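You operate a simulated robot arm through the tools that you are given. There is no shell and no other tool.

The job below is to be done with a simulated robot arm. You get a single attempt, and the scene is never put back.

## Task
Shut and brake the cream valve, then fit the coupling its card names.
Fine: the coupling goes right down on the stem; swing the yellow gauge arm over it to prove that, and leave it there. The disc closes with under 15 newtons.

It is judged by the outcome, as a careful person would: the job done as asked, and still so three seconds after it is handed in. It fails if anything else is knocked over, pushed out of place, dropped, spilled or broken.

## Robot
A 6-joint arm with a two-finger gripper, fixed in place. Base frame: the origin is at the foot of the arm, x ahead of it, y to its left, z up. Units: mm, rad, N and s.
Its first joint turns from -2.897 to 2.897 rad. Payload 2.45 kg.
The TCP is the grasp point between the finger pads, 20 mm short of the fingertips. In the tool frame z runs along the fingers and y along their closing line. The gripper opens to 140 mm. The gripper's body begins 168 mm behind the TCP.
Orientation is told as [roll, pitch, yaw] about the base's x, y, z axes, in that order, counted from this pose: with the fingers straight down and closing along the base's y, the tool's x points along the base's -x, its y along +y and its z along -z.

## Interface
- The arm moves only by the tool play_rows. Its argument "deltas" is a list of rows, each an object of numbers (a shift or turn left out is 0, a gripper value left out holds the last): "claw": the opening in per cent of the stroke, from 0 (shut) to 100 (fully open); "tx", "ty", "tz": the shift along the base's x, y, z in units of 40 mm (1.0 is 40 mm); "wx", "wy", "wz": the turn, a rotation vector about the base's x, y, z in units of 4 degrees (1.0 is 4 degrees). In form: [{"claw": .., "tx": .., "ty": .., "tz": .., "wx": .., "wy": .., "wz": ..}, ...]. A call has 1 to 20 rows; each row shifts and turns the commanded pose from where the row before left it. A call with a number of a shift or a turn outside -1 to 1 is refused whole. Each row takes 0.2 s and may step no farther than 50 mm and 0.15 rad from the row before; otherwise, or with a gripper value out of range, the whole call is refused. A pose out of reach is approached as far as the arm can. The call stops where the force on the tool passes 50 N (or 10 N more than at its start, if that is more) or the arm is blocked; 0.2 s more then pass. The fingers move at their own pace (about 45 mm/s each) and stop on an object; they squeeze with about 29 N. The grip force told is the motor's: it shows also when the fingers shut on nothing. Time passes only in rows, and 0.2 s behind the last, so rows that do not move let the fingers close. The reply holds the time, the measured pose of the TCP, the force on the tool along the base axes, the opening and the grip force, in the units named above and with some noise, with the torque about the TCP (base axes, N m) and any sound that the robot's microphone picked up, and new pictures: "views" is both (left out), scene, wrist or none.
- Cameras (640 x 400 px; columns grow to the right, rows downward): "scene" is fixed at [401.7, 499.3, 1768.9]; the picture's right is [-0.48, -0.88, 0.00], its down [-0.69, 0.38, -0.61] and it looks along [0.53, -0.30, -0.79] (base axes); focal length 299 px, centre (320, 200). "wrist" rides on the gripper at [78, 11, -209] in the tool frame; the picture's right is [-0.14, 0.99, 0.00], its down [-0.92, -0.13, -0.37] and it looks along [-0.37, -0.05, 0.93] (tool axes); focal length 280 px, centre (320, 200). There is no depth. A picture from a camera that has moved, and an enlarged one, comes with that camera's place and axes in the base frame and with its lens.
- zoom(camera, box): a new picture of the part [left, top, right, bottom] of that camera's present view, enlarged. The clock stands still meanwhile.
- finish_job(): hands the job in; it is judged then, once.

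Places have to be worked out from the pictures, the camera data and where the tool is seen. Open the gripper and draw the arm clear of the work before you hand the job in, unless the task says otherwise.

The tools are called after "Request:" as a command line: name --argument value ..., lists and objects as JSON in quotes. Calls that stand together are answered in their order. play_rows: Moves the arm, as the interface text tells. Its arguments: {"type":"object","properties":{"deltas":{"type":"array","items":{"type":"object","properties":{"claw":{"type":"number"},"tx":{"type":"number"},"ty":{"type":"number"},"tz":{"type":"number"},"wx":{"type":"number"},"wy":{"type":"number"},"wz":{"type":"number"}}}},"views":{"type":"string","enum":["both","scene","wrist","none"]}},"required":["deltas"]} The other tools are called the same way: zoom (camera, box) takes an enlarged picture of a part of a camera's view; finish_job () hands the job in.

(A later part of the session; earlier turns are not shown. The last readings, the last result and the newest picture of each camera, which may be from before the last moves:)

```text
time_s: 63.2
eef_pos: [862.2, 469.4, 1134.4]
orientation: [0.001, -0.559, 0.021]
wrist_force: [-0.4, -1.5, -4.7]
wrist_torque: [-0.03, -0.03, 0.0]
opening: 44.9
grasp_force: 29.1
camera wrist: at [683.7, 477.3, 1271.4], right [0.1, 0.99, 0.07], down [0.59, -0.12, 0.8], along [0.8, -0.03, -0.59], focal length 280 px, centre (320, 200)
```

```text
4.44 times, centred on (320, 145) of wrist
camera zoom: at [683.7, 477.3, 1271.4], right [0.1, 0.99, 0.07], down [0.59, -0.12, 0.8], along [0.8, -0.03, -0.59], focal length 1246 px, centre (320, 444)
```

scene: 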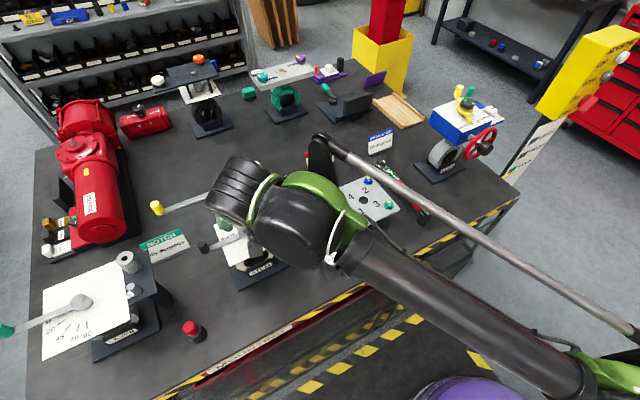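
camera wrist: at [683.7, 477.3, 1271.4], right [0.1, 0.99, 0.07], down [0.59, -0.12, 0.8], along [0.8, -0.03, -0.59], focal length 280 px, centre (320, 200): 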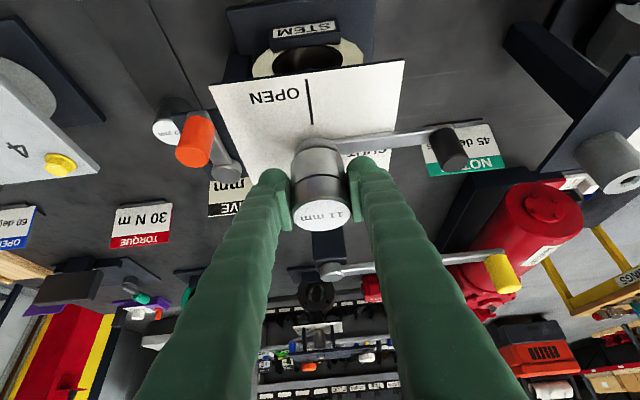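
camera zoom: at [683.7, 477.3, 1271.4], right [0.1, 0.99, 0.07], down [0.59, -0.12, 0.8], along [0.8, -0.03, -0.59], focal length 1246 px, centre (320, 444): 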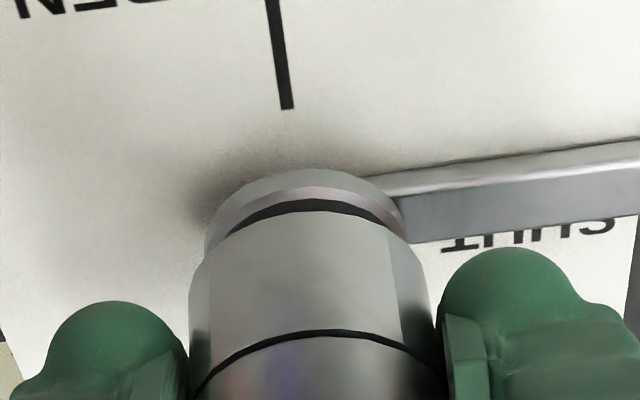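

About 9 mm of gap remains to the hub, with just a slight side touch. I continue 2 mm at a time.

Request:
play_rows --deltas '[{"tz": -0.05}, {}]' --views "none"

Request:
play_rows --deltas '[{"tz": -0.05}, {}]' --views "none"

Request:
play_rows --deltas '[{"tz": -0.04}, {}]' --views "wrist"

Request:
zoom --camera "wrist" --box '[260, 100, 380, 190]'

```text
time_s: 63.8
eef_pos: [861.7, 469.0, 1132.5]
orientation: [-0.001, -0.558, 0.02]
wrist_force: [-0.5, 0.1, -5.5]
wrist_torque: [-0.03, 0.0, -0.03]
opening: 45.0
grasp_force: 29.4
```

```text
time_s: 64.4
eef_pos: [859.9, 468.3, 1131.6]
orientation: [0.0, -0.558, 0.02]
wrist_force: [0.8, -0.8, -3.6]
wrist_torque: [0.02, -0.01, -0.04]
opening: 45.1
grasp_force: 29.1
```

```text
time_s: 65.0
eef_pos: [862.7, 469.8, 1130.1]
orientation: [-0.001, -0.559, 0.023]
wrist_force: [0.4, 0.1, -4.4]
wrist_torque: [0.01, -0.01, 0.0]
opening: 45.0
grasp_force: 29.2
camera wrist: at [683.3, 477.7, 1265.5], right [0.1, 0.99, 0.07], down [0.59, -0.12, 0.8], along [0.8, -0.03, -0.59], focal length 280 px, centre (320, 200)
```

wrist: 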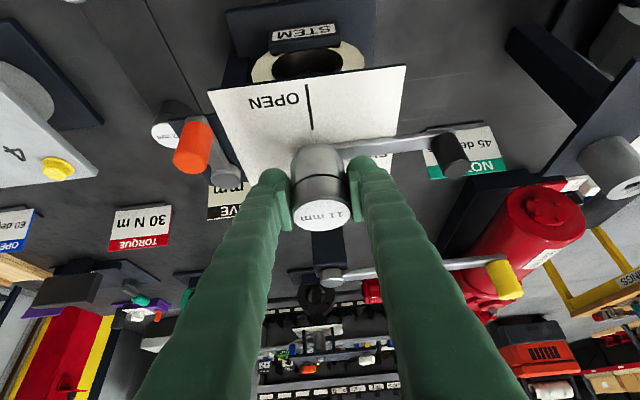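

```text
4.44 times, centred on (320, 145) of wrist
camera zoom: at [683.3, 477.7, 1265.5], right [0.1, 0.99, 0.07], down [0.59, -0.12, 0.8], along [0.8, -0.03, -0.59], focal length 1246 px, centre (320, 444)
```

zoom: 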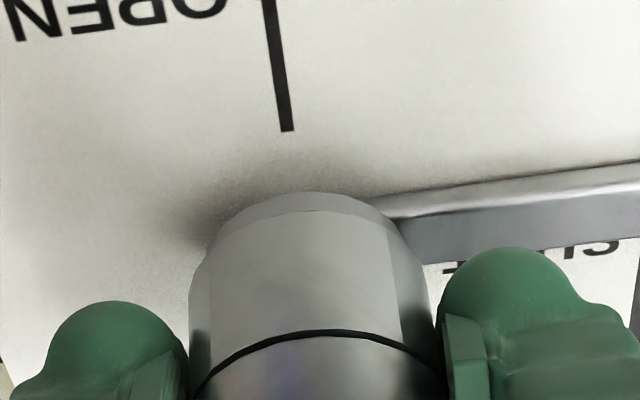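

Only about 2–3 mm remain. I go down 1 mm at a time until Fz shows seating.

Request:
play_rows --deltas '[{"tz": -0.03}, {}]' --views "none"

Request:
play_rows --deltas '[{"tz": -0.025}, {}]' --views "none"

Request:
play_rows --deltas '[{"tz": -0.02}, {}]' --views "wrist"

Request:
zoom --camera "wrist" --box '[260, 100, 380, 190]'

```text
time_s: 65.6
eef_pos: [861.5, 469.3, 1130.1]
orientation: [0.0, -0.561, 0.021]
wrist_force: [9.4, 5.4, 20.3]
wrist_torque: [-0.02, 0.18, -0.04]
opening: 45.0
grasp_force: 28.9
```

```text
time_s: 66.2
eef_pos: [862.1, 470.0, 1127.8]
orientation: [0.001, -0.562, 0.02]
wrist_force: [8.3, 4.8, 27.2]
wrist_torque: [0.03, 0.09, -0.06]
opening: 45.2
grasp_force: 29.3
```

```text
time_s: 66.8
eef_pos: [860.7, 469.1, 1126.3]
orientation: [-0.002, -0.56, 0.02]
wrist_force: [9.2, 8.7, 25.9]
wrist_torque: [0.0, 0.06, -0.06]
opening: 44.9
grasp_force: 29.2
camera wrist: at [682.4, 477.5, 1262.9], right [0.1, 0.99, 0.07], down [0.59, -0.12, 0.8], along [0.8, -0.03, -0.59], focal length 280 px, centre (320, 200)
```

wrist: 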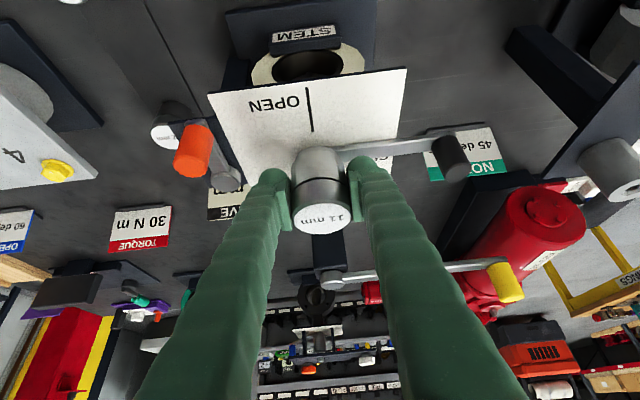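

```text
4.44 times, centred on (320, 145) of wrist
camera zoom: at [682.4, 477.5, 1262.9], right [0.1, 0.99, 0.07], down [0.59, -0.12, 0.8], along [0.8, -0.03, -0.59], focal length 1246 px, centre (320, 444)
```

zoom: 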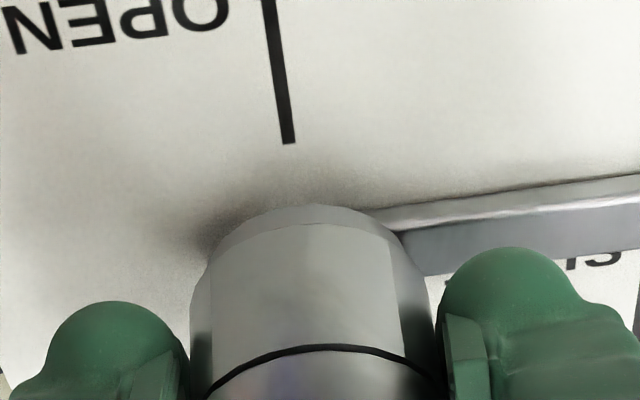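

The coupling bottomed out: Fz rose to about +26 N and the hand slid ~2.6 mm down along it without it moving. I ease the push by 1 mm, open the fingers and rise to inspect.

Request:
play_rows --deltas '[{"tz": 0.025}, {}]' --views "none"

Request:
play_rows --deltas '[{"claw": 38}, {"claw": 50}, {}, {}]' --views "wrist"

Request:
zoom --camera "wrist" --box '[260, 100, 380, 190]'

```text
time_s: 67.4
eef_pos: [861.0, 470.5, 1127.5]
orientation: [0.0, -0.558, 0.023]
wrist_force: [0.0, 3.7, 0.7]
wrist_torque: [0.02, -0.19, 0.0]
opening: 45.2
grasp_force: 29.0
```

```text
time_s: 68.4
eef_pos: [860.5, 469.2, 1128.0]
orientation: [0.001, -0.559, 0.022]
wrist_force: [0.1, -0.4, -0.1]
wrist_torque: [0.02, 0.02, 0.0]
opening: 70.1
grasp_force: 0.1
camera wrist: at [683.0, 477.2, 1263.5], right [0.1, 0.99, 0.07], down [0.59, -0.12, 0.8], along [0.8, -0.03, -0.59], focal length 280 px, centre (320, 200)
```

wrist: 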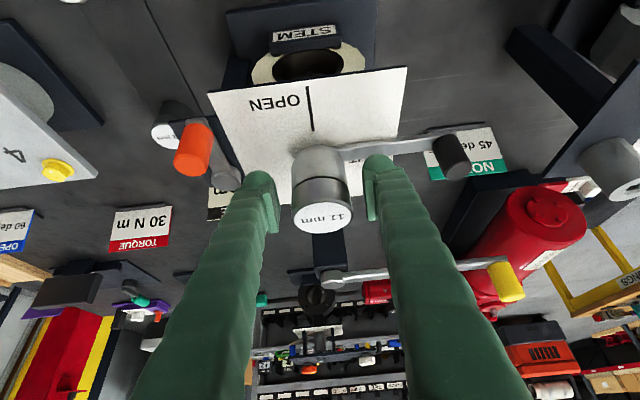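

```text
4.44 times, centred on (320, 145) of wrist
camera zoom: at [683.0, 477.2, 1263.5], right [0.1, 0.99, 0.07], down [0.59, -0.12, 0.8], along [0.8, -0.03, -0.59], focal length 1246 px, centre (320, 444)
```

zoom: 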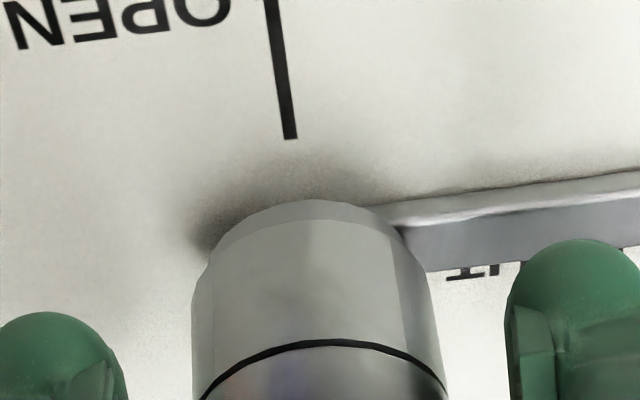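

Forces are zero and the coupling stands on the stem. I rise clear and back off for a look at the seat and squareness.

Request:
play_rows --deltas '[{"tz": 0.5}, {"tz": 0.8}, {"tz": 0.4}, {"tx": -0.9}, {"tx": -0.9}, {"tx": -0.9, "tz": -0.5}, {"tx": -0.9, "tz": -0.5}]' --views "both"

Request:
zoom --camera "wrist" --box '[270, 160, 390, 260]'

Request:
zoom --camera "scene" --box '[200, 180, 300, 280]'

```text
time_s: 70.0
eef_pos: [718.8, 470.0, 1155.6]
orientation: [0.0, -0.559, 0.019]
wrist_force: [0.1, 0.3, -0.6]
wrist_torque: [-0.06, 0.03, -0.04]
opening: 69.8
grasp_force: 0.0
camera wrist: at [540.3, 477.9, 1291.6], right [0.1, 0.99, 0.07], down [0.59, -0.12, 0.8], along [0.8, -0.03, -0.59], focal length 280 px, centre (320, 200)
```

scene: 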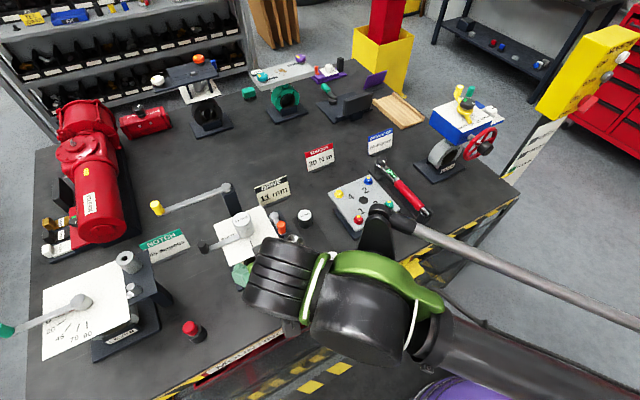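
wrist: 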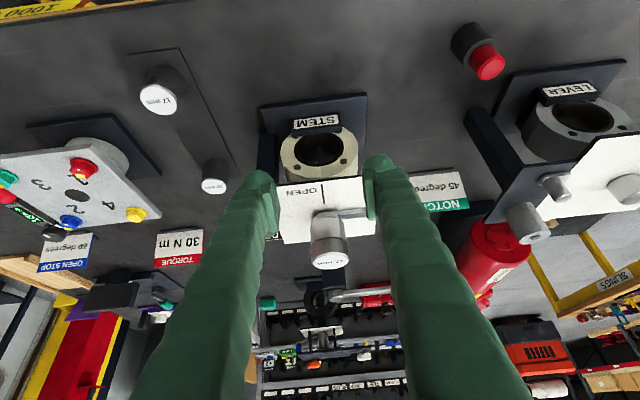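

```text
4.00 times, centred on (330, 210) of wrist
camera zoom: at [540.3, 477.9, 1291.6], right [0.1, 0.99, 0.07], down [0.59, -0.12, 0.8], along [0.8, -0.03, -0.59], focal length 1122 px, centre (280, 160)
```

zoom: 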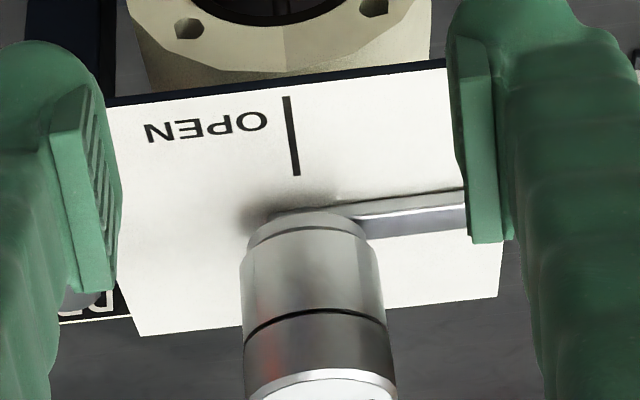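

```text
4.00 times, centred on (250, 230) of scene
camera zoom: at [401.7, 499.3, 1768.9], right [-0.48, -0.88, 0.0], down [-0.69, 0.38, -0.61], along [0.53, -0.3, -0.79], focal length 1197 px, centre (600, 80)
```

zoom: 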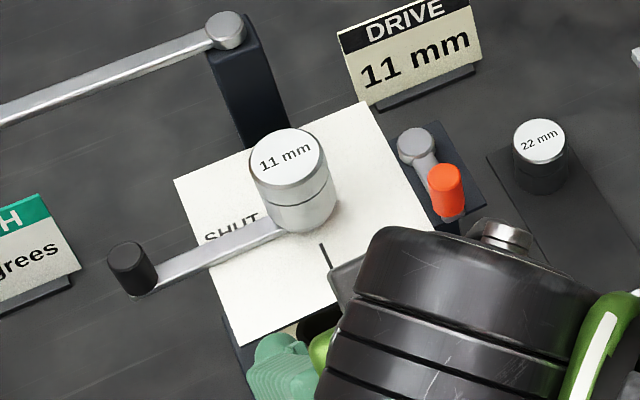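

The coupling sits upright on the stem, lever on SHUT and brake unmoved. I zoom tighter on its foot and its cap to judge whether it is right down.

Request:
zoom --camera "wrist" --box '[305, 200, 365, 240]'

Request:
zoom --camera "wrist" --box '[300, 230, 360, 275]'

Request:
zoom --camera "scene" --box '[225, 200, 275, 245]'

```text
10.00 times, centred on (335, 220) of wrist
camera zoom: at [540.3, 477.9, 1291.6], right [0.1, 0.99, 0.07], down [0.59, -0.12, 0.8], along [0.8, -0.03, -0.59], focal length 2804 px, centre (170, 0)
```

zoom: 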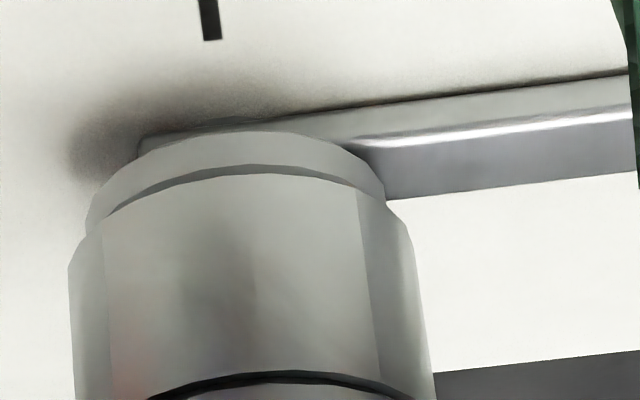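

```text
8.89 times, centred on (330, 252) of wrist
camera zoom: at [540.3, 477.9, 1291.6], right [0.1, 0.99, 0.07], down [0.59, -0.12, 0.8], along [0.8, -0.03, -0.59], focal length 2492 px, centre (231, -267)
```

zoom: 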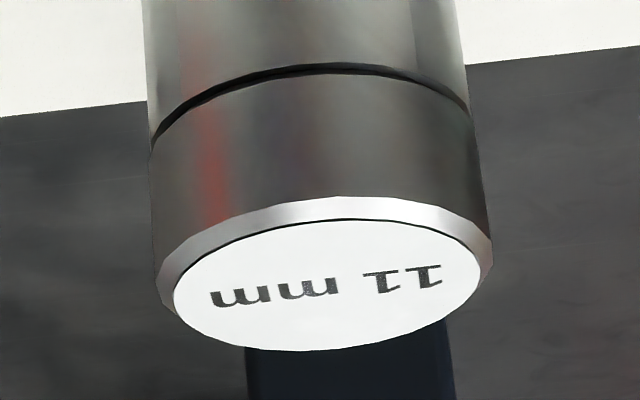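

```text
8.89 times, centred on (250, 222) of scene
camera zoom: at [401.7, 499.3, 1768.9], right [-0.48, -0.88, 0.0], down [-0.69, 0.38, -0.61], along [0.53, -0.3, -0.79], focal length 2660 px, centre (942, 0)
```

zoom: 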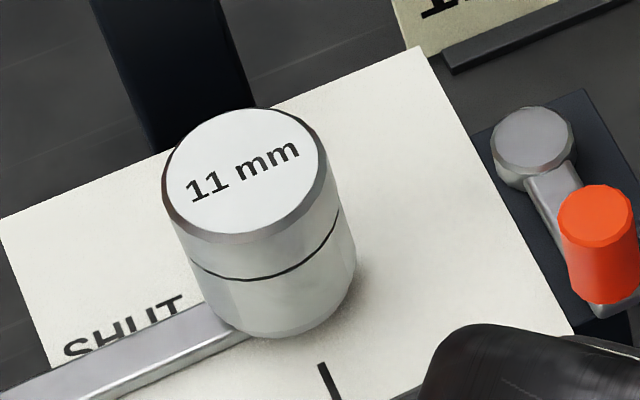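

The cap's height computes to z ≈ 1150 and the foot to ≈ 1099–1100, against a hub top of ≈ 1097, so it may still be 2–3 mm high. I close the fingers and go above it to press it straight down on the cap's centre.

Request:
play_rows --deltas '[{"claw": 0, "tz": 0.8}, {"tz": 0.5}, {"tx": 0.7}, {"tx": 0.7}, {"tx": 0.7}, {"tx": 0.7}, {"tx": 0.7}, {"tx": 0.17}]' --views "both"

Request:
zoom --camera "wrist" --box '[260, 100, 380, 200]'

Request:
zoom --camera "scene" --box '[190, 160, 290, 260]'

```text
time_s: 71.8
eef_pos: [862.6, 470.4, 1208.3]
orientation: [0.0, -0.559, 0.02]
wrist_force: [0.1, 0.0, 0.2]
wrist_torque: [0.01, -0.02, -0.01]
opening: 0.0
grasp_force: 29.1
camera wrist: at [685.0, 477.3, 1343.4], right [0.1, 0.99, 0.07], down [0.59, -0.12, 0.8], along [0.8, -0.03, -0.59], focal length 280 px, centre (320, 200)
```

scene: 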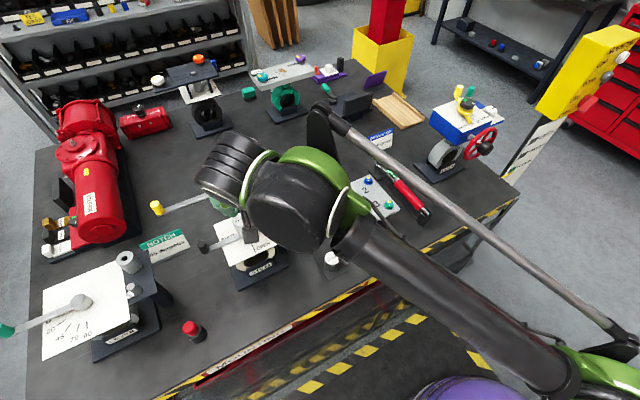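
wrist: 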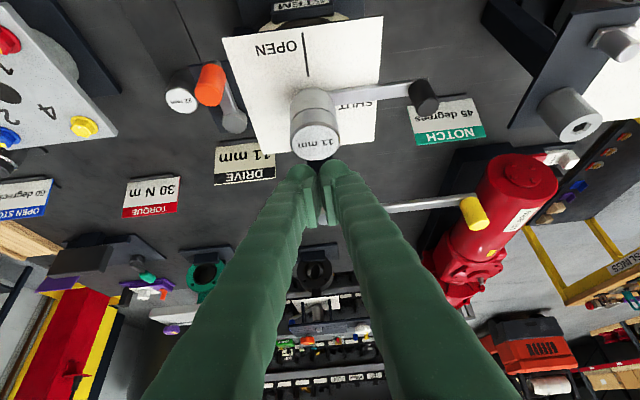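

```text
4.00 times, centred on (320, 150) of wrist
camera zoom: at [685.0, 477.3, 1343.4], right [0.1, 0.99, 0.07], down [0.59, -0.12, 0.8], along [0.8, -0.03, -0.59], focal length 1122 px, centre (320, 400)
```

zoom: 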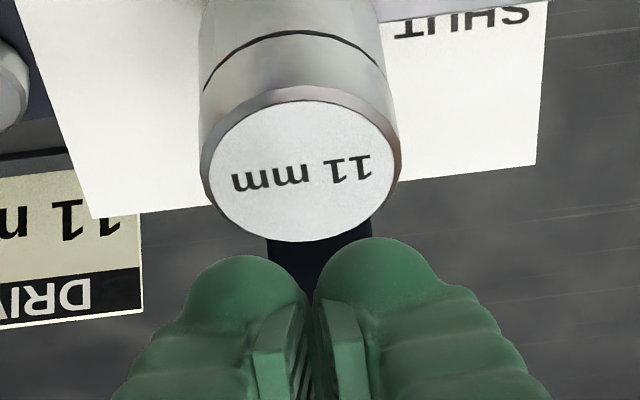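

```text
4.00 times, centred on (240, 210) of scene
camera zoom: at [401.7, 499.3, 1768.9], right [-0.48, -0.88, 0.0], down [-0.69, 0.38, -0.61], along [0.53, -0.3, -0.79], focal length 1197 px, centre (640, 160)
```

zoom: 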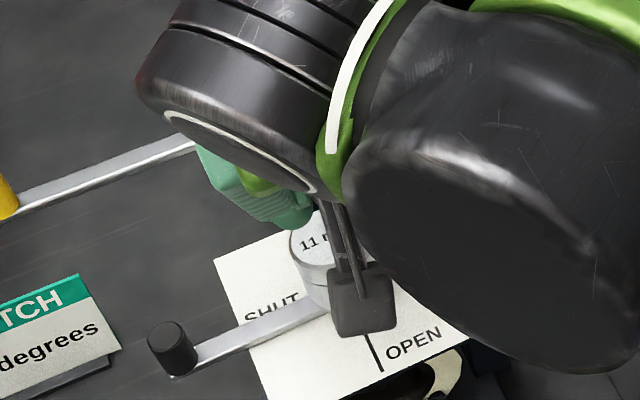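

The cap computes to z ≈ 1151 at (859, 470). I lower the closed fingertips towards it, first to about 3 mm above, then in small steps.

Request:
play_rows --deltas '[{"tx": 0.05, "tz": -0.35}, {"tz": -0.25}, {}]' --views "wrist"

Request:
zoom --camera "wrist" --box '[260, 110, 380, 210]'

```text
time_s: 72.6
eef_pos: [866.4, 468.3, 1182.7]
orientation: [-0.002, -0.559, 0.02]
wrist_force: [0.4, -0.3, -0.6]
wrist_torque: [0.02, 0.01, 0.0]
opening: 0.3
grasp_force: 28.8
camera wrist: at [687.6, 477.0, 1319.6], right [0.1, 0.99, 0.07], down [0.59, -0.12, 0.8], along [0.8, -0.03, -0.59], focal length 280 px, centre (320, 200)
```

wrist: 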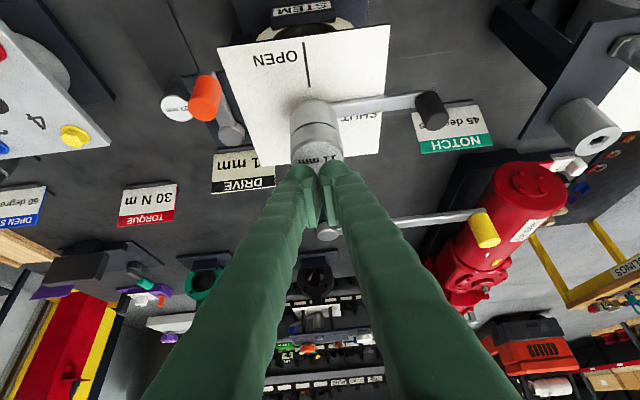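

```text
4.00 times, centred on (320, 160) of wrist
camera zoom: at [687.6, 477.0, 1319.6], right [0.1, 0.99, 0.07], down [0.59, -0.12, 0.8], along [0.8, -0.03, -0.59], focal length 1122 px, centre (320, 360)
```

zoom: 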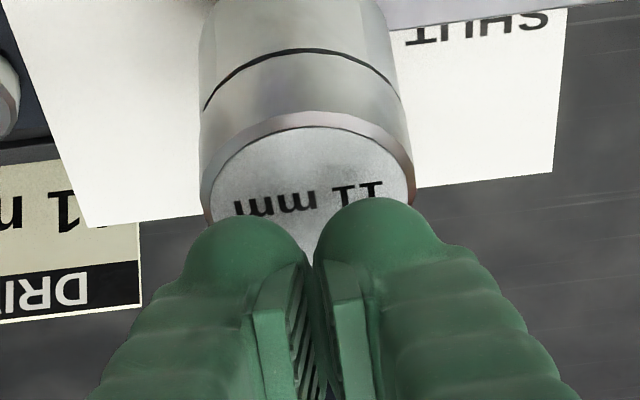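

The fingertips are over the cap centre. I step down until contact and then press gradually.

Request:
play_rows --deltas '[{"tz": -0.05}, {"tz": -0.05}]' --views "none"

Request:
play_rows --deltas '[{"tz": -0.025}, {}]' --views "none"

Request:
play_rows --deltas '[{"tz": -0.025}, {}]' --views "none"

```text
time_s: 73.2
eef_pos: [865.8, 469.7, 1180.0]
orientation: [-0.001, -0.557, 0.021]
wrist_force: [-0.1, 1.0, -1.1]
wrist_torque: [0.02, 0.0, 0.0]
opening: 0.0
grasp_force: 28.9
```

```text
time_s: 73.8
eef_pos: [866.0, 468.2, 1178.3]
orientation: [0.0, -0.557, 0.02]
wrist_force: [0.0, -0.2, 0.2]
wrist_torque: [0.03, 0.02, 0.01]
opening: 0.0
grasp_force: 29.8
```

```text
time_s: 74.4
eef_pos: [867.1, 468.9, 1178.3]
orientation: [0.0, -0.56, 0.021]
wrist_force: [-0.5, -0.1, 0.9]
wrist_torque: [-0.03, 0.02, 0.0]
opening: 0.0
grasp_force: 28.7
```

No clear contact yet (z ≈ 1178). I continue 1 mm at a time.

Request:
play_rows --deltas '[{"tz": -0.025}, {}]' --views "none"

Request:
play_rows --deltas '[{"tz": -0.025}, {}]' --views "none"

```text
time_s: 75.0
eef_pos: [866.2, 469.8, 1177.0]
orientation: [0.0, -0.56, 0.022]
wrist_force: [0.4, -0.7, 0.2]
wrist_torque: [0.02, -0.03, 0.01]
opening: 0.0
grasp_force: 28.6
```

```text
time_s: 75.6
eef_pos: [864.9, 469.7, 1176.6]
orientation: [0.0, -0.56, 0.021]
wrist_force: [0.4, 0.8, -1.2]
wrist_torque: [-0.02, 0.0, 0.04]
opening: 0.0
grasp_force: 29.2
```

Request:
play_rows --deltas '[{"tz": -0.025}, {}]' --views "none"

Request:
play_rows --deltas '[{"tz": -0.025}, {}]' --views "wrist"

Request:
zoom --camera "wrist" --box '[260, 110, 380, 210]'

```text
time_s: 76.2
eef_pos: [865.7, 468.5, 1174.1]
orientation: [0.0, -0.558, 0.022]
wrist_force: [0.1, 0.2, 0.3]
wrist_torque: [0.02, -0.01, 0.0]
opening: 0.1
grasp_force: 29.0
```

```text
time_s: 76.8
eef_pos: [865.6, 469.1, 1175.2]
orientation: [-0.001, -0.56, 0.021]
wrist_force: [5.3, 3.3, 12.9]
wrist_torque: [0.06, -0.04, -0.04]
opening: 6.2
grasp_force: 29.2
camera wrist: at [687.7, 477.0, 1310.0], right [0.1, 0.99, 0.07], down [0.59, -0.12, 0.8], along [0.8, -0.03, -0.59], focal length 280 px, centre (320, 200)
```

wrist: 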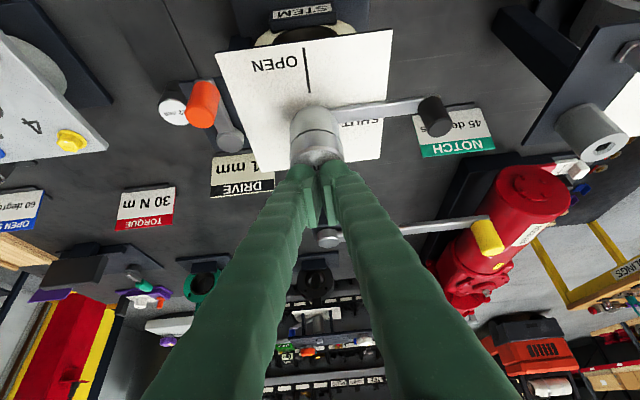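

```text
4.00 times, centred on (320, 160) of wrist
camera zoom: at [687.7, 477.0, 1310.0], right [0.1, 0.99, 0.07], down [0.59, -0.12, 0.8], along [0.8, -0.03, -0.59], focal length 1122 px, centre (320, 360)
```

zoom: 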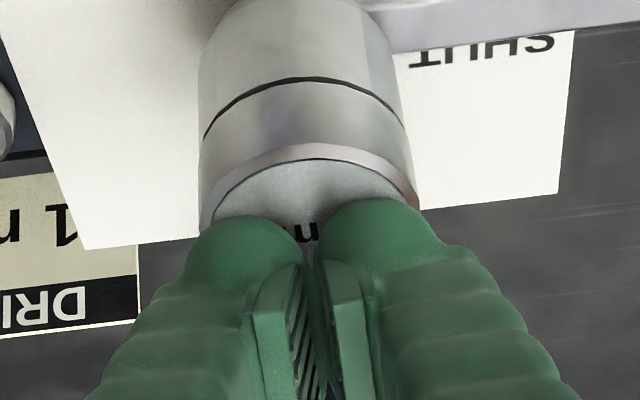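

Contact at ~13 N. I press further in 0.5–1 mm steps and watch whether the coupling gives.

Request:
play_rows --deltas '[{"tz": -0.02}, {}]' --views "none"

Request:
play_rows --deltas '[{"tz": -0.015}, {}]' --views "wrist"

Request:
zoom --camera "wrist" --box '[260, 110, 380, 210]'

```text
time_s: 77.4
eef_pos: [866.2, 468.2, 1174.9]
orientation: [-0.001, -0.56, 0.02]
wrist_force: [6.3, 6.1, 24.2]
wrist_torque: [0.15, -0.08, -0.02]
opening: 5.9
grasp_force: 28.9
```

```text
time_s: 78.0
eef_pos: [864.9, 468.8, 1174.6]
orientation: [0.003, -0.561, 0.022]
wrist_force: [0.7, 1.7, 20.1]
wrist_torque: [0.01, 0.06, -0.06]
opening: 6.0
grasp_force: 29.0
stopped in row 2: the force on the tool passed its limit at 51 N (the readings are from after the stop); the commanded pose is now the measured one
camera wrist: at [687.2, 476.7, 1309.5], right [0.1, 0.99, 0.07], down [0.59, -0.12, 0.8], along [0.81, -0.03, -0.59], focal length 280 px, centre (320, 200)
```

wrist: 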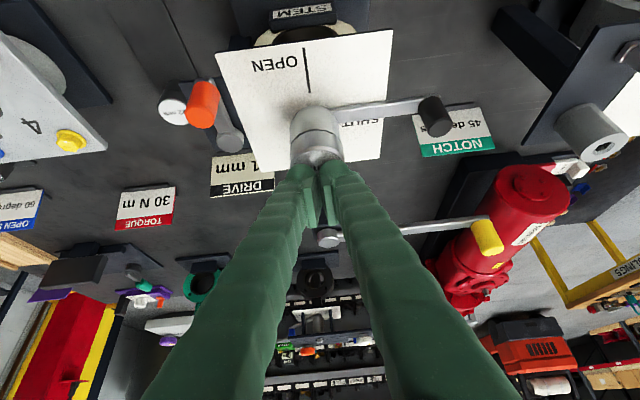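

```text
4.00 times, centred on (320, 160) of wrist
camera zoom: at [687.2, 476.7, 1309.5], right [0.1, 0.99, 0.07], down [0.59, -0.12, 0.8], along [0.81, -0.03, -0.59], focal length 1122 px, centre (320, 360)
```

zoom: 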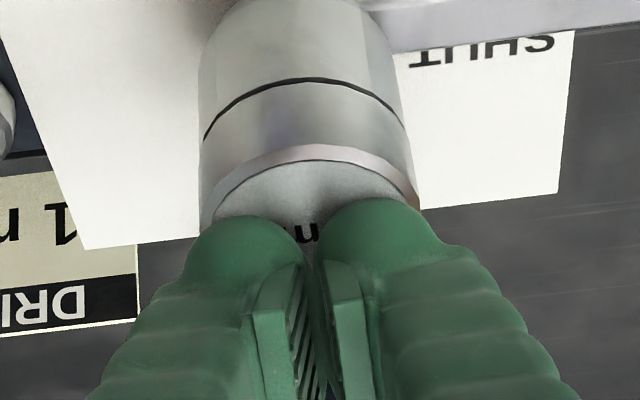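

Even at 51 N the coupling did not move, so it is hard down on its seat. I rise clear and retreat to measure the gauge arm.

Request:
play_rows --deltas '[{"tz": 0.1}, {"tz": 0.4}, {"tz": 0.5}, {"tx": -0.5}, {"tx": -0.8}, {"tx": -0.8}]' --views "both"

Request:
zoom --camera "wrist" --box '[400, 180, 500, 250]'

Request:
zoom --camera "wrist" --box '[280, 130, 420, 240]'

Request:
zoom --camera "scene" --box '[140, 170, 270, 260]'

```text
time_s: 79.4
eef_pos: [781.0, 472.1, 1209.4]
orientation: [0.0, -0.56, 0.021]
wrist_force: [0.9, 0.1, 0.0]
wrist_torque: [-0.01, 0.02, 0.03]
opening: 0.1
grasp_force: 29.3
camera wrist: at [603.8, 478.9, 1345.5], right [0.1, 0.99, 0.07], down [0.59, -0.12, 0.8], along [0.8, -0.03, -0.59], focal length 280 px, centre (320, 200)
```

scene: 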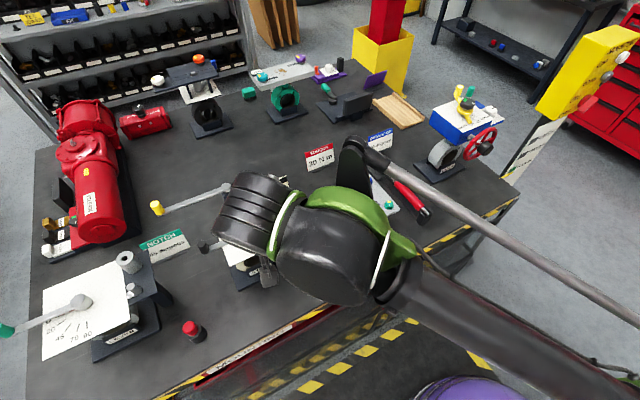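
wrist: 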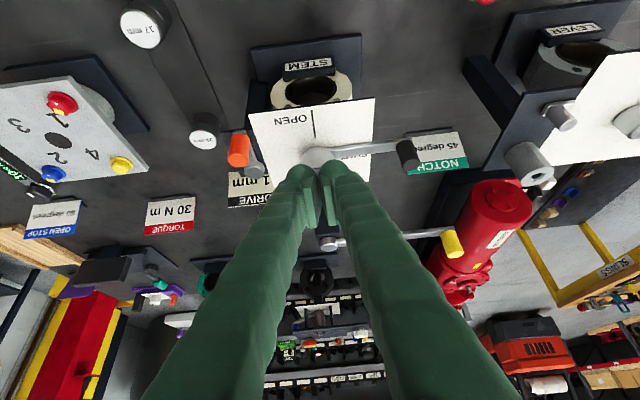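

```text
5.71 times, centred on (450, 215) of wrist
camera zoom: at [603.8, 478.9, 1345.5], right [0.1, 0.99, 0.07], down [0.59, -0.12, 0.8], along [0.8, -0.03, -0.59], focal length 1602 px, centre (-423, 114)
```

zoom: 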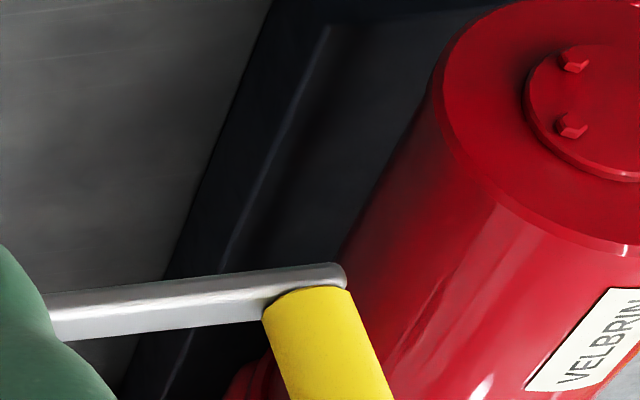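

```text
3.64 times, centred on (350, 185) of wrist
camera zoom: at [603.8, 478.9, 1345.5], right [0.1, 0.99, 0.07], down [0.59, -0.12, 0.8], along [0.8, -0.03, -0.59], focal length 1020 px, centre (211, 254)
```

zoom: 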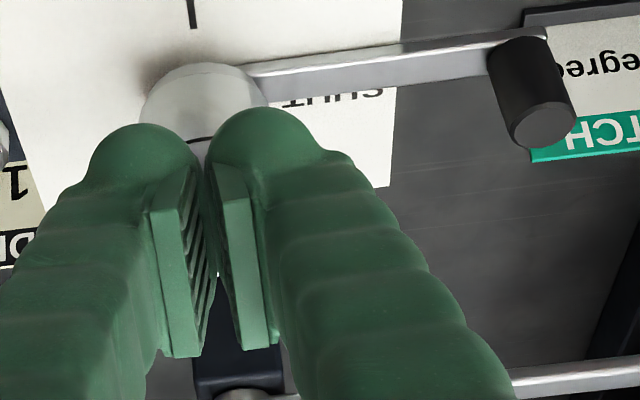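

```text
4.44 times, centred on (205, 215) of scene
camera zoom: at [401.7, 499.3, 1768.9], right [-0.48, -0.88, 0.0], down [-0.69, 0.38, -0.61], along [0.53, -0.3, -0.79], focal length 1330 px, centre (831, 133)
```

zoom: 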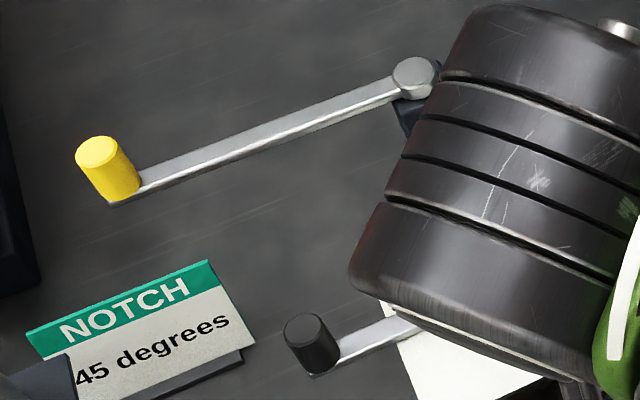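

The gauge knob is far out, so I'll need more tilt there. First I measure the yellow knob and the gauge pivot precisely from this view.

Request:
zoom --camera "wrist" --box '[420, 210, 500, 270]'

Request:
zoom --camera "wrist" --box '[300, 215, 380, 265]'

```text
6.67 times, centred on (460, 240) of wrist
camera zoom: at [603.8, 478.9, 1345.5], right [0.1, 0.99, 0.07], down [0.59, -0.12, 0.8], along [0.8, -0.03, -0.59], focal length 1869 px, centre (-613, -67)
```

zoom: 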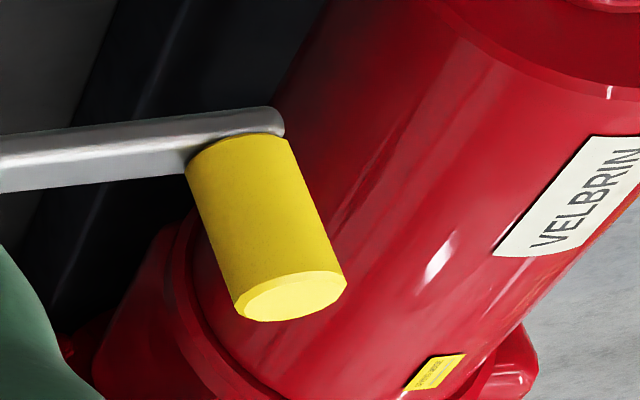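

```text
8.00 times, centred on (340, 240) of wrist
camera zoom: at [603.8, 478.9, 1345.5], right [0.1, 0.99, 0.07], down [0.59, -0.12, 0.8], along [0.8, -0.03, -0.59], focal length 2243 px, centre (160, -120)
```

zoom: 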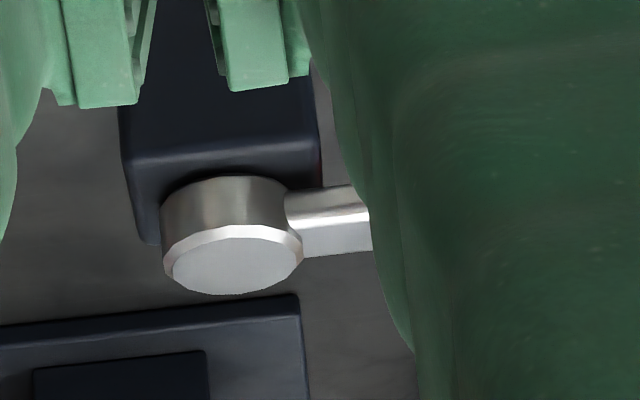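

Knob top, bar and pivot are visible; the bar seems to lie around z ≈ 1147–1154, so I want an exact comparison with the cap. I tilt the tool to ~56° and drop the camera low to look almost horizontally at the coupling and the gauge bar, with the fingers wide open.

Request:
play_rows --deltas '[{"claw": 100, "tx": -0.5, "tz": 0, "wy": -1}, {"tx": -0.5, "tz": -0.2, "wy": -1}, {"tx": -0.5, "tz": -0.4, "wy": -1}, {"tx": -0.5, "tz": -0.5, "wy": -1}, {"tx": -0.2, "tz": -0.5, "wy": -1}, {"tz": -0.5, "wy": -1}]' --views "both"

Request:
zoom --camera "wrist" --box '[240, 180, 400, 290]'

```text
time_s: 80.8
eef_pos: [695.9, 469.4, 1128.8]
orientation: [-0.013, -0.981, 0.032]
wrist_force: [-0.2, 0.5, -0.7]
wrist_torque: [0.04, -0.02, -0.02]
opening: 123.7
grasp_force: 0.2
camera wrist: at [477.1, 476.9, 1181.7], right [0.06, 0.99, 0.11], down [0.21, -0.12, 0.97], along [0.98, -0.03, -0.21], focal length 280 px, centre (320, 200)
```

scene: 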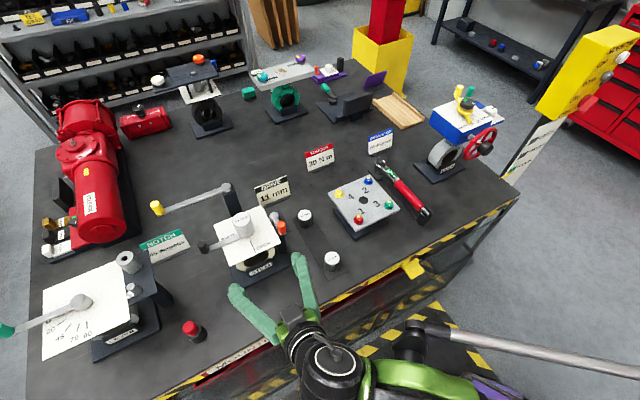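
wrist: 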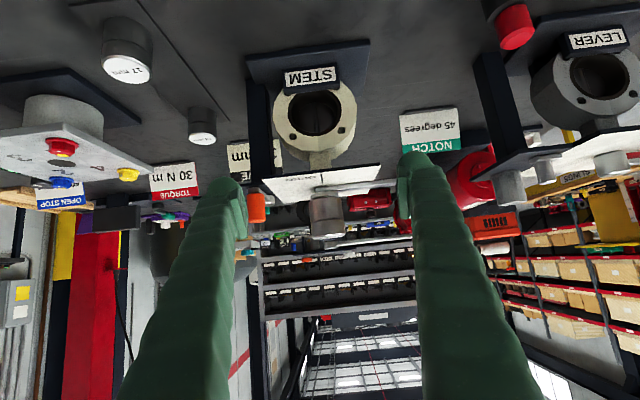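

```text
3.64 times, centred on (320, 235) of wrist
camera zoom: at [477.1, 476.9, 1181.7], right [0.06, 0.99, 0.11], down [0.21, -0.12, 0.97], along [0.98, -0.03, -0.21], focal length 1020 px, centre (320, 73)
```

zoom: 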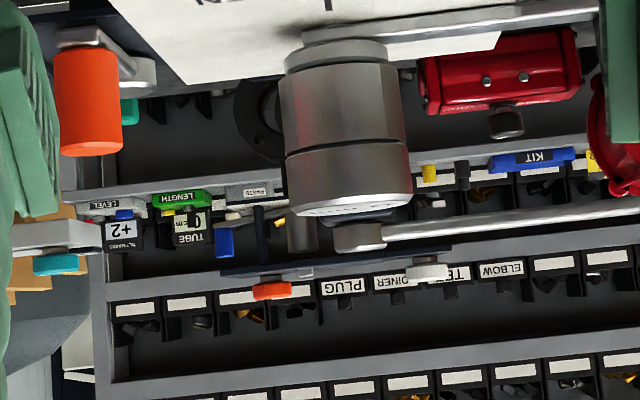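

This near-horizontal view is ideal: I can compare the coupling's cap with the gauge bar, and its foot with the hub. I zoom in closely.

Request:
zoom --camera "wrist" --box '[305, 215, 365, 255]'

Request:
zoom --camera "wrist" --box '[300, 180, 360, 220]'

Request:
zoom --camera "wrist" --box '[320, 220, 420, 260]'

```text
10.00 times, centred on (335, 235) of wrist
camera zoom: at [477.1, 476.9, 1181.7], right [0.06, 0.99, 0.11], down [0.21, -0.12, 0.97], along [0.98, -0.03, -0.21], focal length 2804 px, centre (170, -150)
```

zoom: 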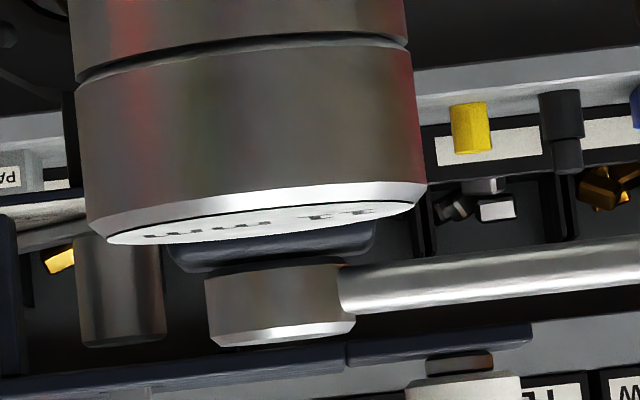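

```text
10.00 times, centred on (330, 200) of wrist
camera zoom: at [477.1, 476.9, 1181.7], right [0.06, 0.99, 0.11], down [0.21, -0.12, 0.97], along [0.98, -0.03, -0.21], focal length 2804 px, centre (220, 200)
```

zoom: 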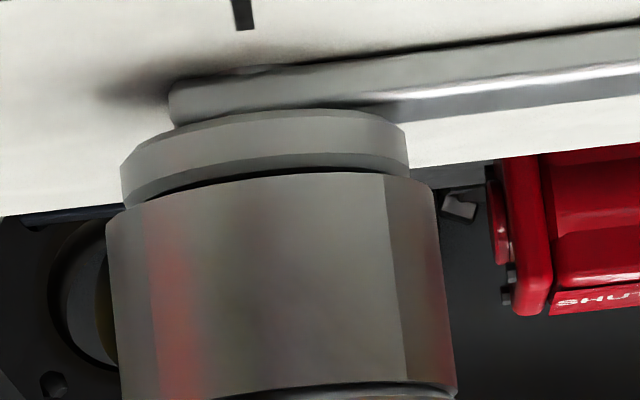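

```text
6.40 times, centred on (370, 240) of wrist
camera zoom: at [477.1, 476.9, 1181.7], right [0.06, 0.99, 0.11], down [0.21, -0.12, 0.97], along [0.98, -0.03, -0.21], focal length 1794 px, centre (0, -56)
```

zoom: 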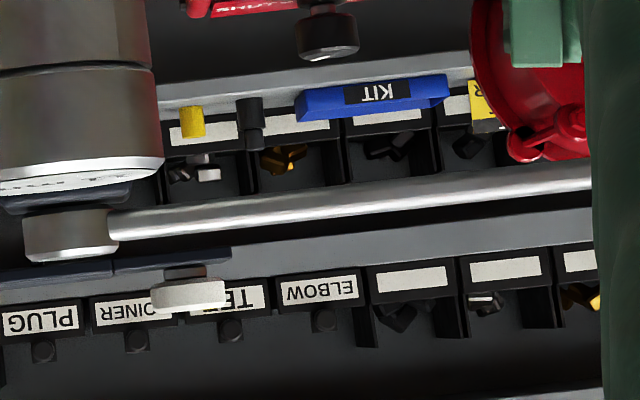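

The bar's underside computes to z ≈ 1149.5 and the cap to ≈ 1150.2, and a dark line shows under the coupling's foot, so it may still be ~2 mm high. I drop the camera to z ≈ 1150 to compare cap and bar edge-on.

Request:
play_rows --deltas '[{"tz": -0.4}, {"tz": -0.39}, {}]' --views "wrist"

Request:
zoom --camera "wrist" --box '[305, 240, 365, 280]'

Request:
zoom --camera "wrist" --box '[305, 205, 365, 245]'

Request:
zoom --camera "wrist" --box '[360, 230, 460, 290]'

```text
time_s: 81.6
eef_pos: [694.1, 468.3, 1098.3]
orientation: [-0.013, -0.979, 0.032]
wrist_force: [0.8, -0.3, 0.7]
wrist_torque: [0.01, 0.01, -0.02]
opening: 139.9
grasp_force: 0.1
camera wrist: at [477.5, 476.4, 1149.7], right [0.06, 0.99, 0.11], down [0.21, -0.12, 0.97], along [0.98, -0.03, -0.21], focal length 280 px, centre (320, 200)
```

wrist: 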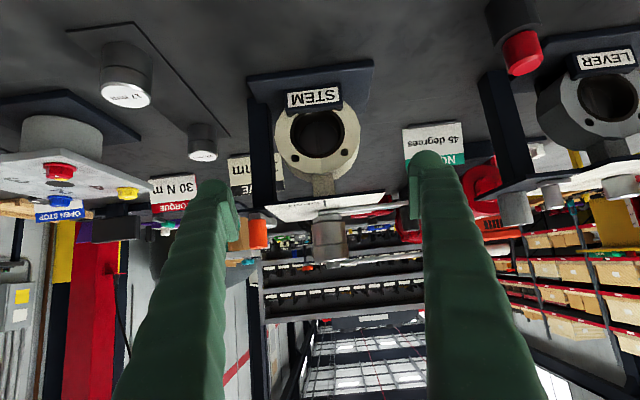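

```text
10.00 times, centred on (335, 260) of wrist
camera zoom: at [477.5, 476.4, 1149.7], right [0.06, 0.99, 0.11], down [0.21, -0.12, 0.97], along [0.98, -0.03, -0.21], focal length 2804 px, centre (170, -400)
```

zoom: 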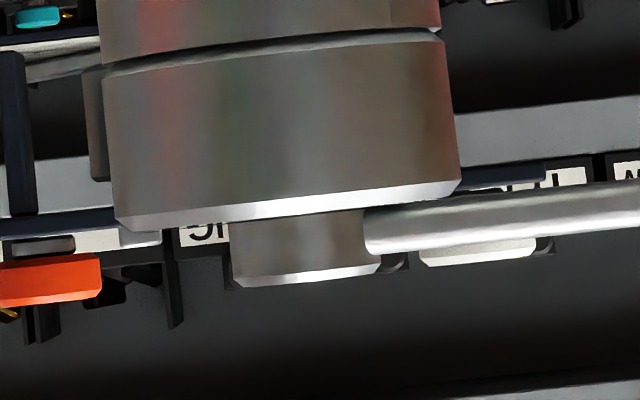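

```text
10.00 times, centred on (335, 225) of wrist
camera zoom: at [477.5, 476.4, 1149.7], right [0.06, 0.99, 0.11], down [0.21, -0.12, 0.97], along [0.98, -0.03, -0.21], focal length 2804 px, centre (170, -50)
```

zoom: 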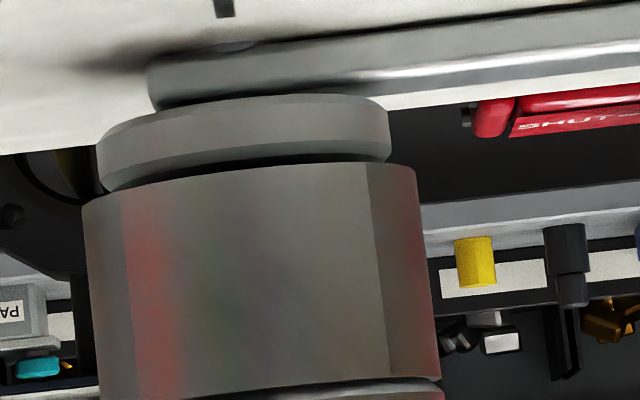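

```text
6.40 times, centred on (410, 260) of wrist
camera zoom: at [477.5, 476.4, 1149.7], right [0.06, 0.99, 0.11], down [0.21, -0.12, 0.97], along [0.98, -0.03, -0.21], focal length 1794 px, centre (-256, -184)
```

zoom: 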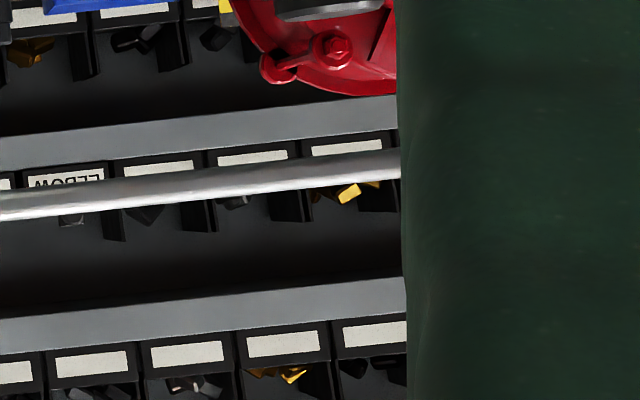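

Now the cap is seen edge-on at camera height. I zoom further on the cap's rim against the bar's underside, and on the foot.

Request:
zoom --camera "wrist" --box '[335, 245, 365, 265]'

Request:
zoom --camera "wrist" --box '[312, 250, 342, 270]'

Request:
zoom --camera "wrist" --box '[312, 212, 348, 236]'

```text
16.00 times, centred on (350, 255) of wrist
camera zoom: at [477.5, 476.4, 1149.7], right [0.06, 0.99, 0.11], down [0.21, -0.12, 0.97], along [0.98, -0.03, -0.21], focal length 4486 px, centre (-160, -680)
```

zoom: 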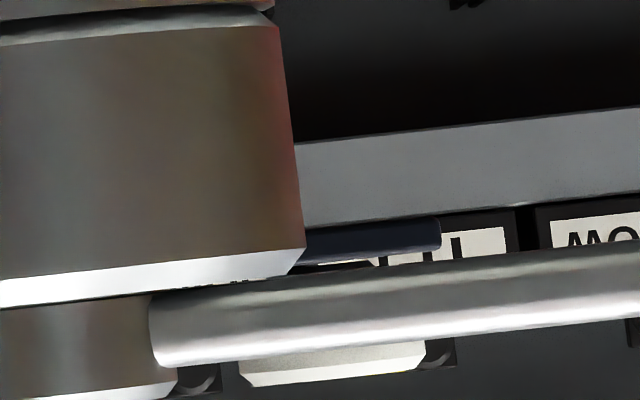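

```text
16.00 times, centred on (327, 260) of wrist
camera zoom: at [477.5, 476.4, 1149.7], right [0.06, 0.99, 0.11], down [0.21, -0.12, 0.97], along [0.98, -0.03, -0.21], focal length 4486 px, centre (208, -760)
```

zoom: 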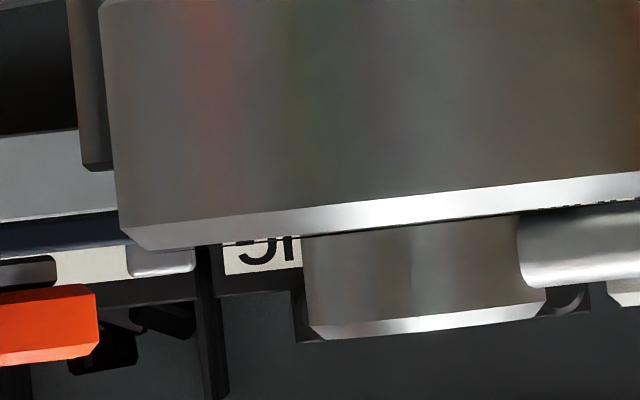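

```text
16.00 times, centred on (330, 224) of wrist
camera zoom: at [477.5, 476.4, 1149.7], right [0.06, 0.99, 0.11], down [0.21, -0.12, 0.97], along [0.98, -0.03, -0.21], focal length 4486 px, centre (160, -184)
```

zoom: 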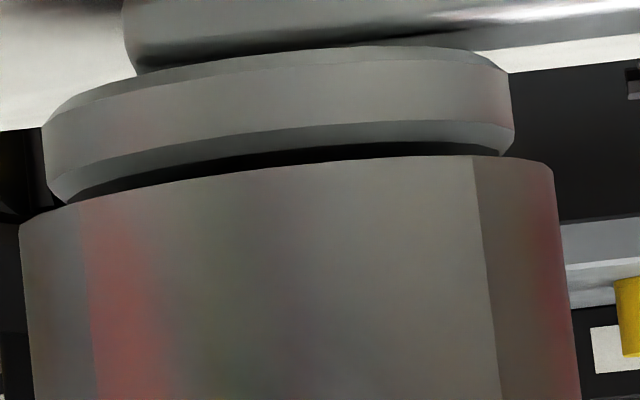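

There is a visible thin dark gap (about 1.5 mm) between the hub and the coupling's foot. I zoom further on the cap's edge and that gap to be sure of the reading.

Request:
zoom --camera "wrist" --box '[338, 250, 353, 260]'

Request:
zoom --camera "wrist" --box '[312, 218, 330, 230]'

Request:
zoom --camera "wrist" --box '[332, 214, 350, 226]'

```text
16.00 times, centred on (346, 255) of wrist
camera zoom: at [477.5, 476.4, 1149.7], right [0.06, 0.99, 0.11], down [0.21, -0.12, 0.97], along [0.98, -0.03, -0.21], focal length 4486 px, centre (-88, -680)
```

zoom: 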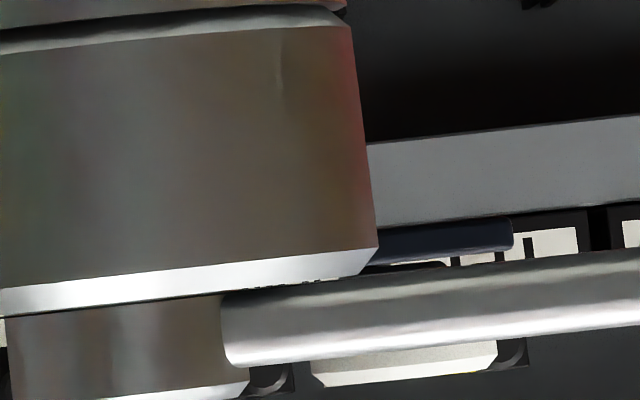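

```text
16.00 times, centred on (321, 224) of wrist
camera zoom: at [477.5, 476.4, 1149.7], right [0.06, 0.99, 0.11], down [0.21, -0.12, 0.97], along [0.98, -0.03, -0.21], focal length 4486 px, centre (304, -184)
```

zoom: 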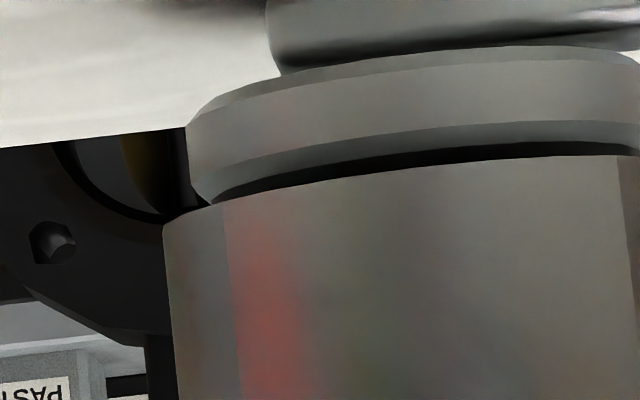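

```text
16.00 times, centred on (341, 220) of wrist
camera zoom: at [477.5, 476.4, 1149.7], right [0.06, 0.99, 0.11], down [0.21, -0.12, 0.97], along [0.98, -0.03, -0.21], focal length 4486 px, centre (-16, -120)
```

zoom: 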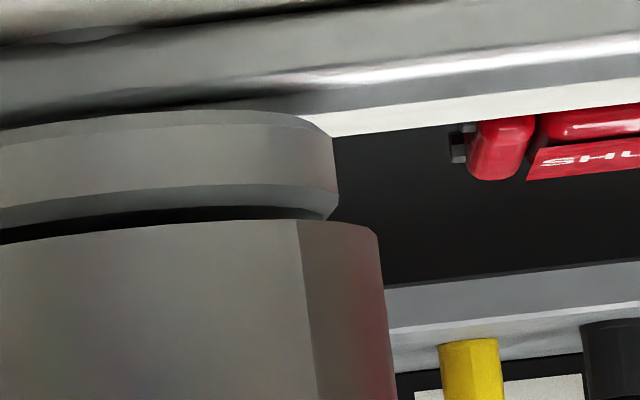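

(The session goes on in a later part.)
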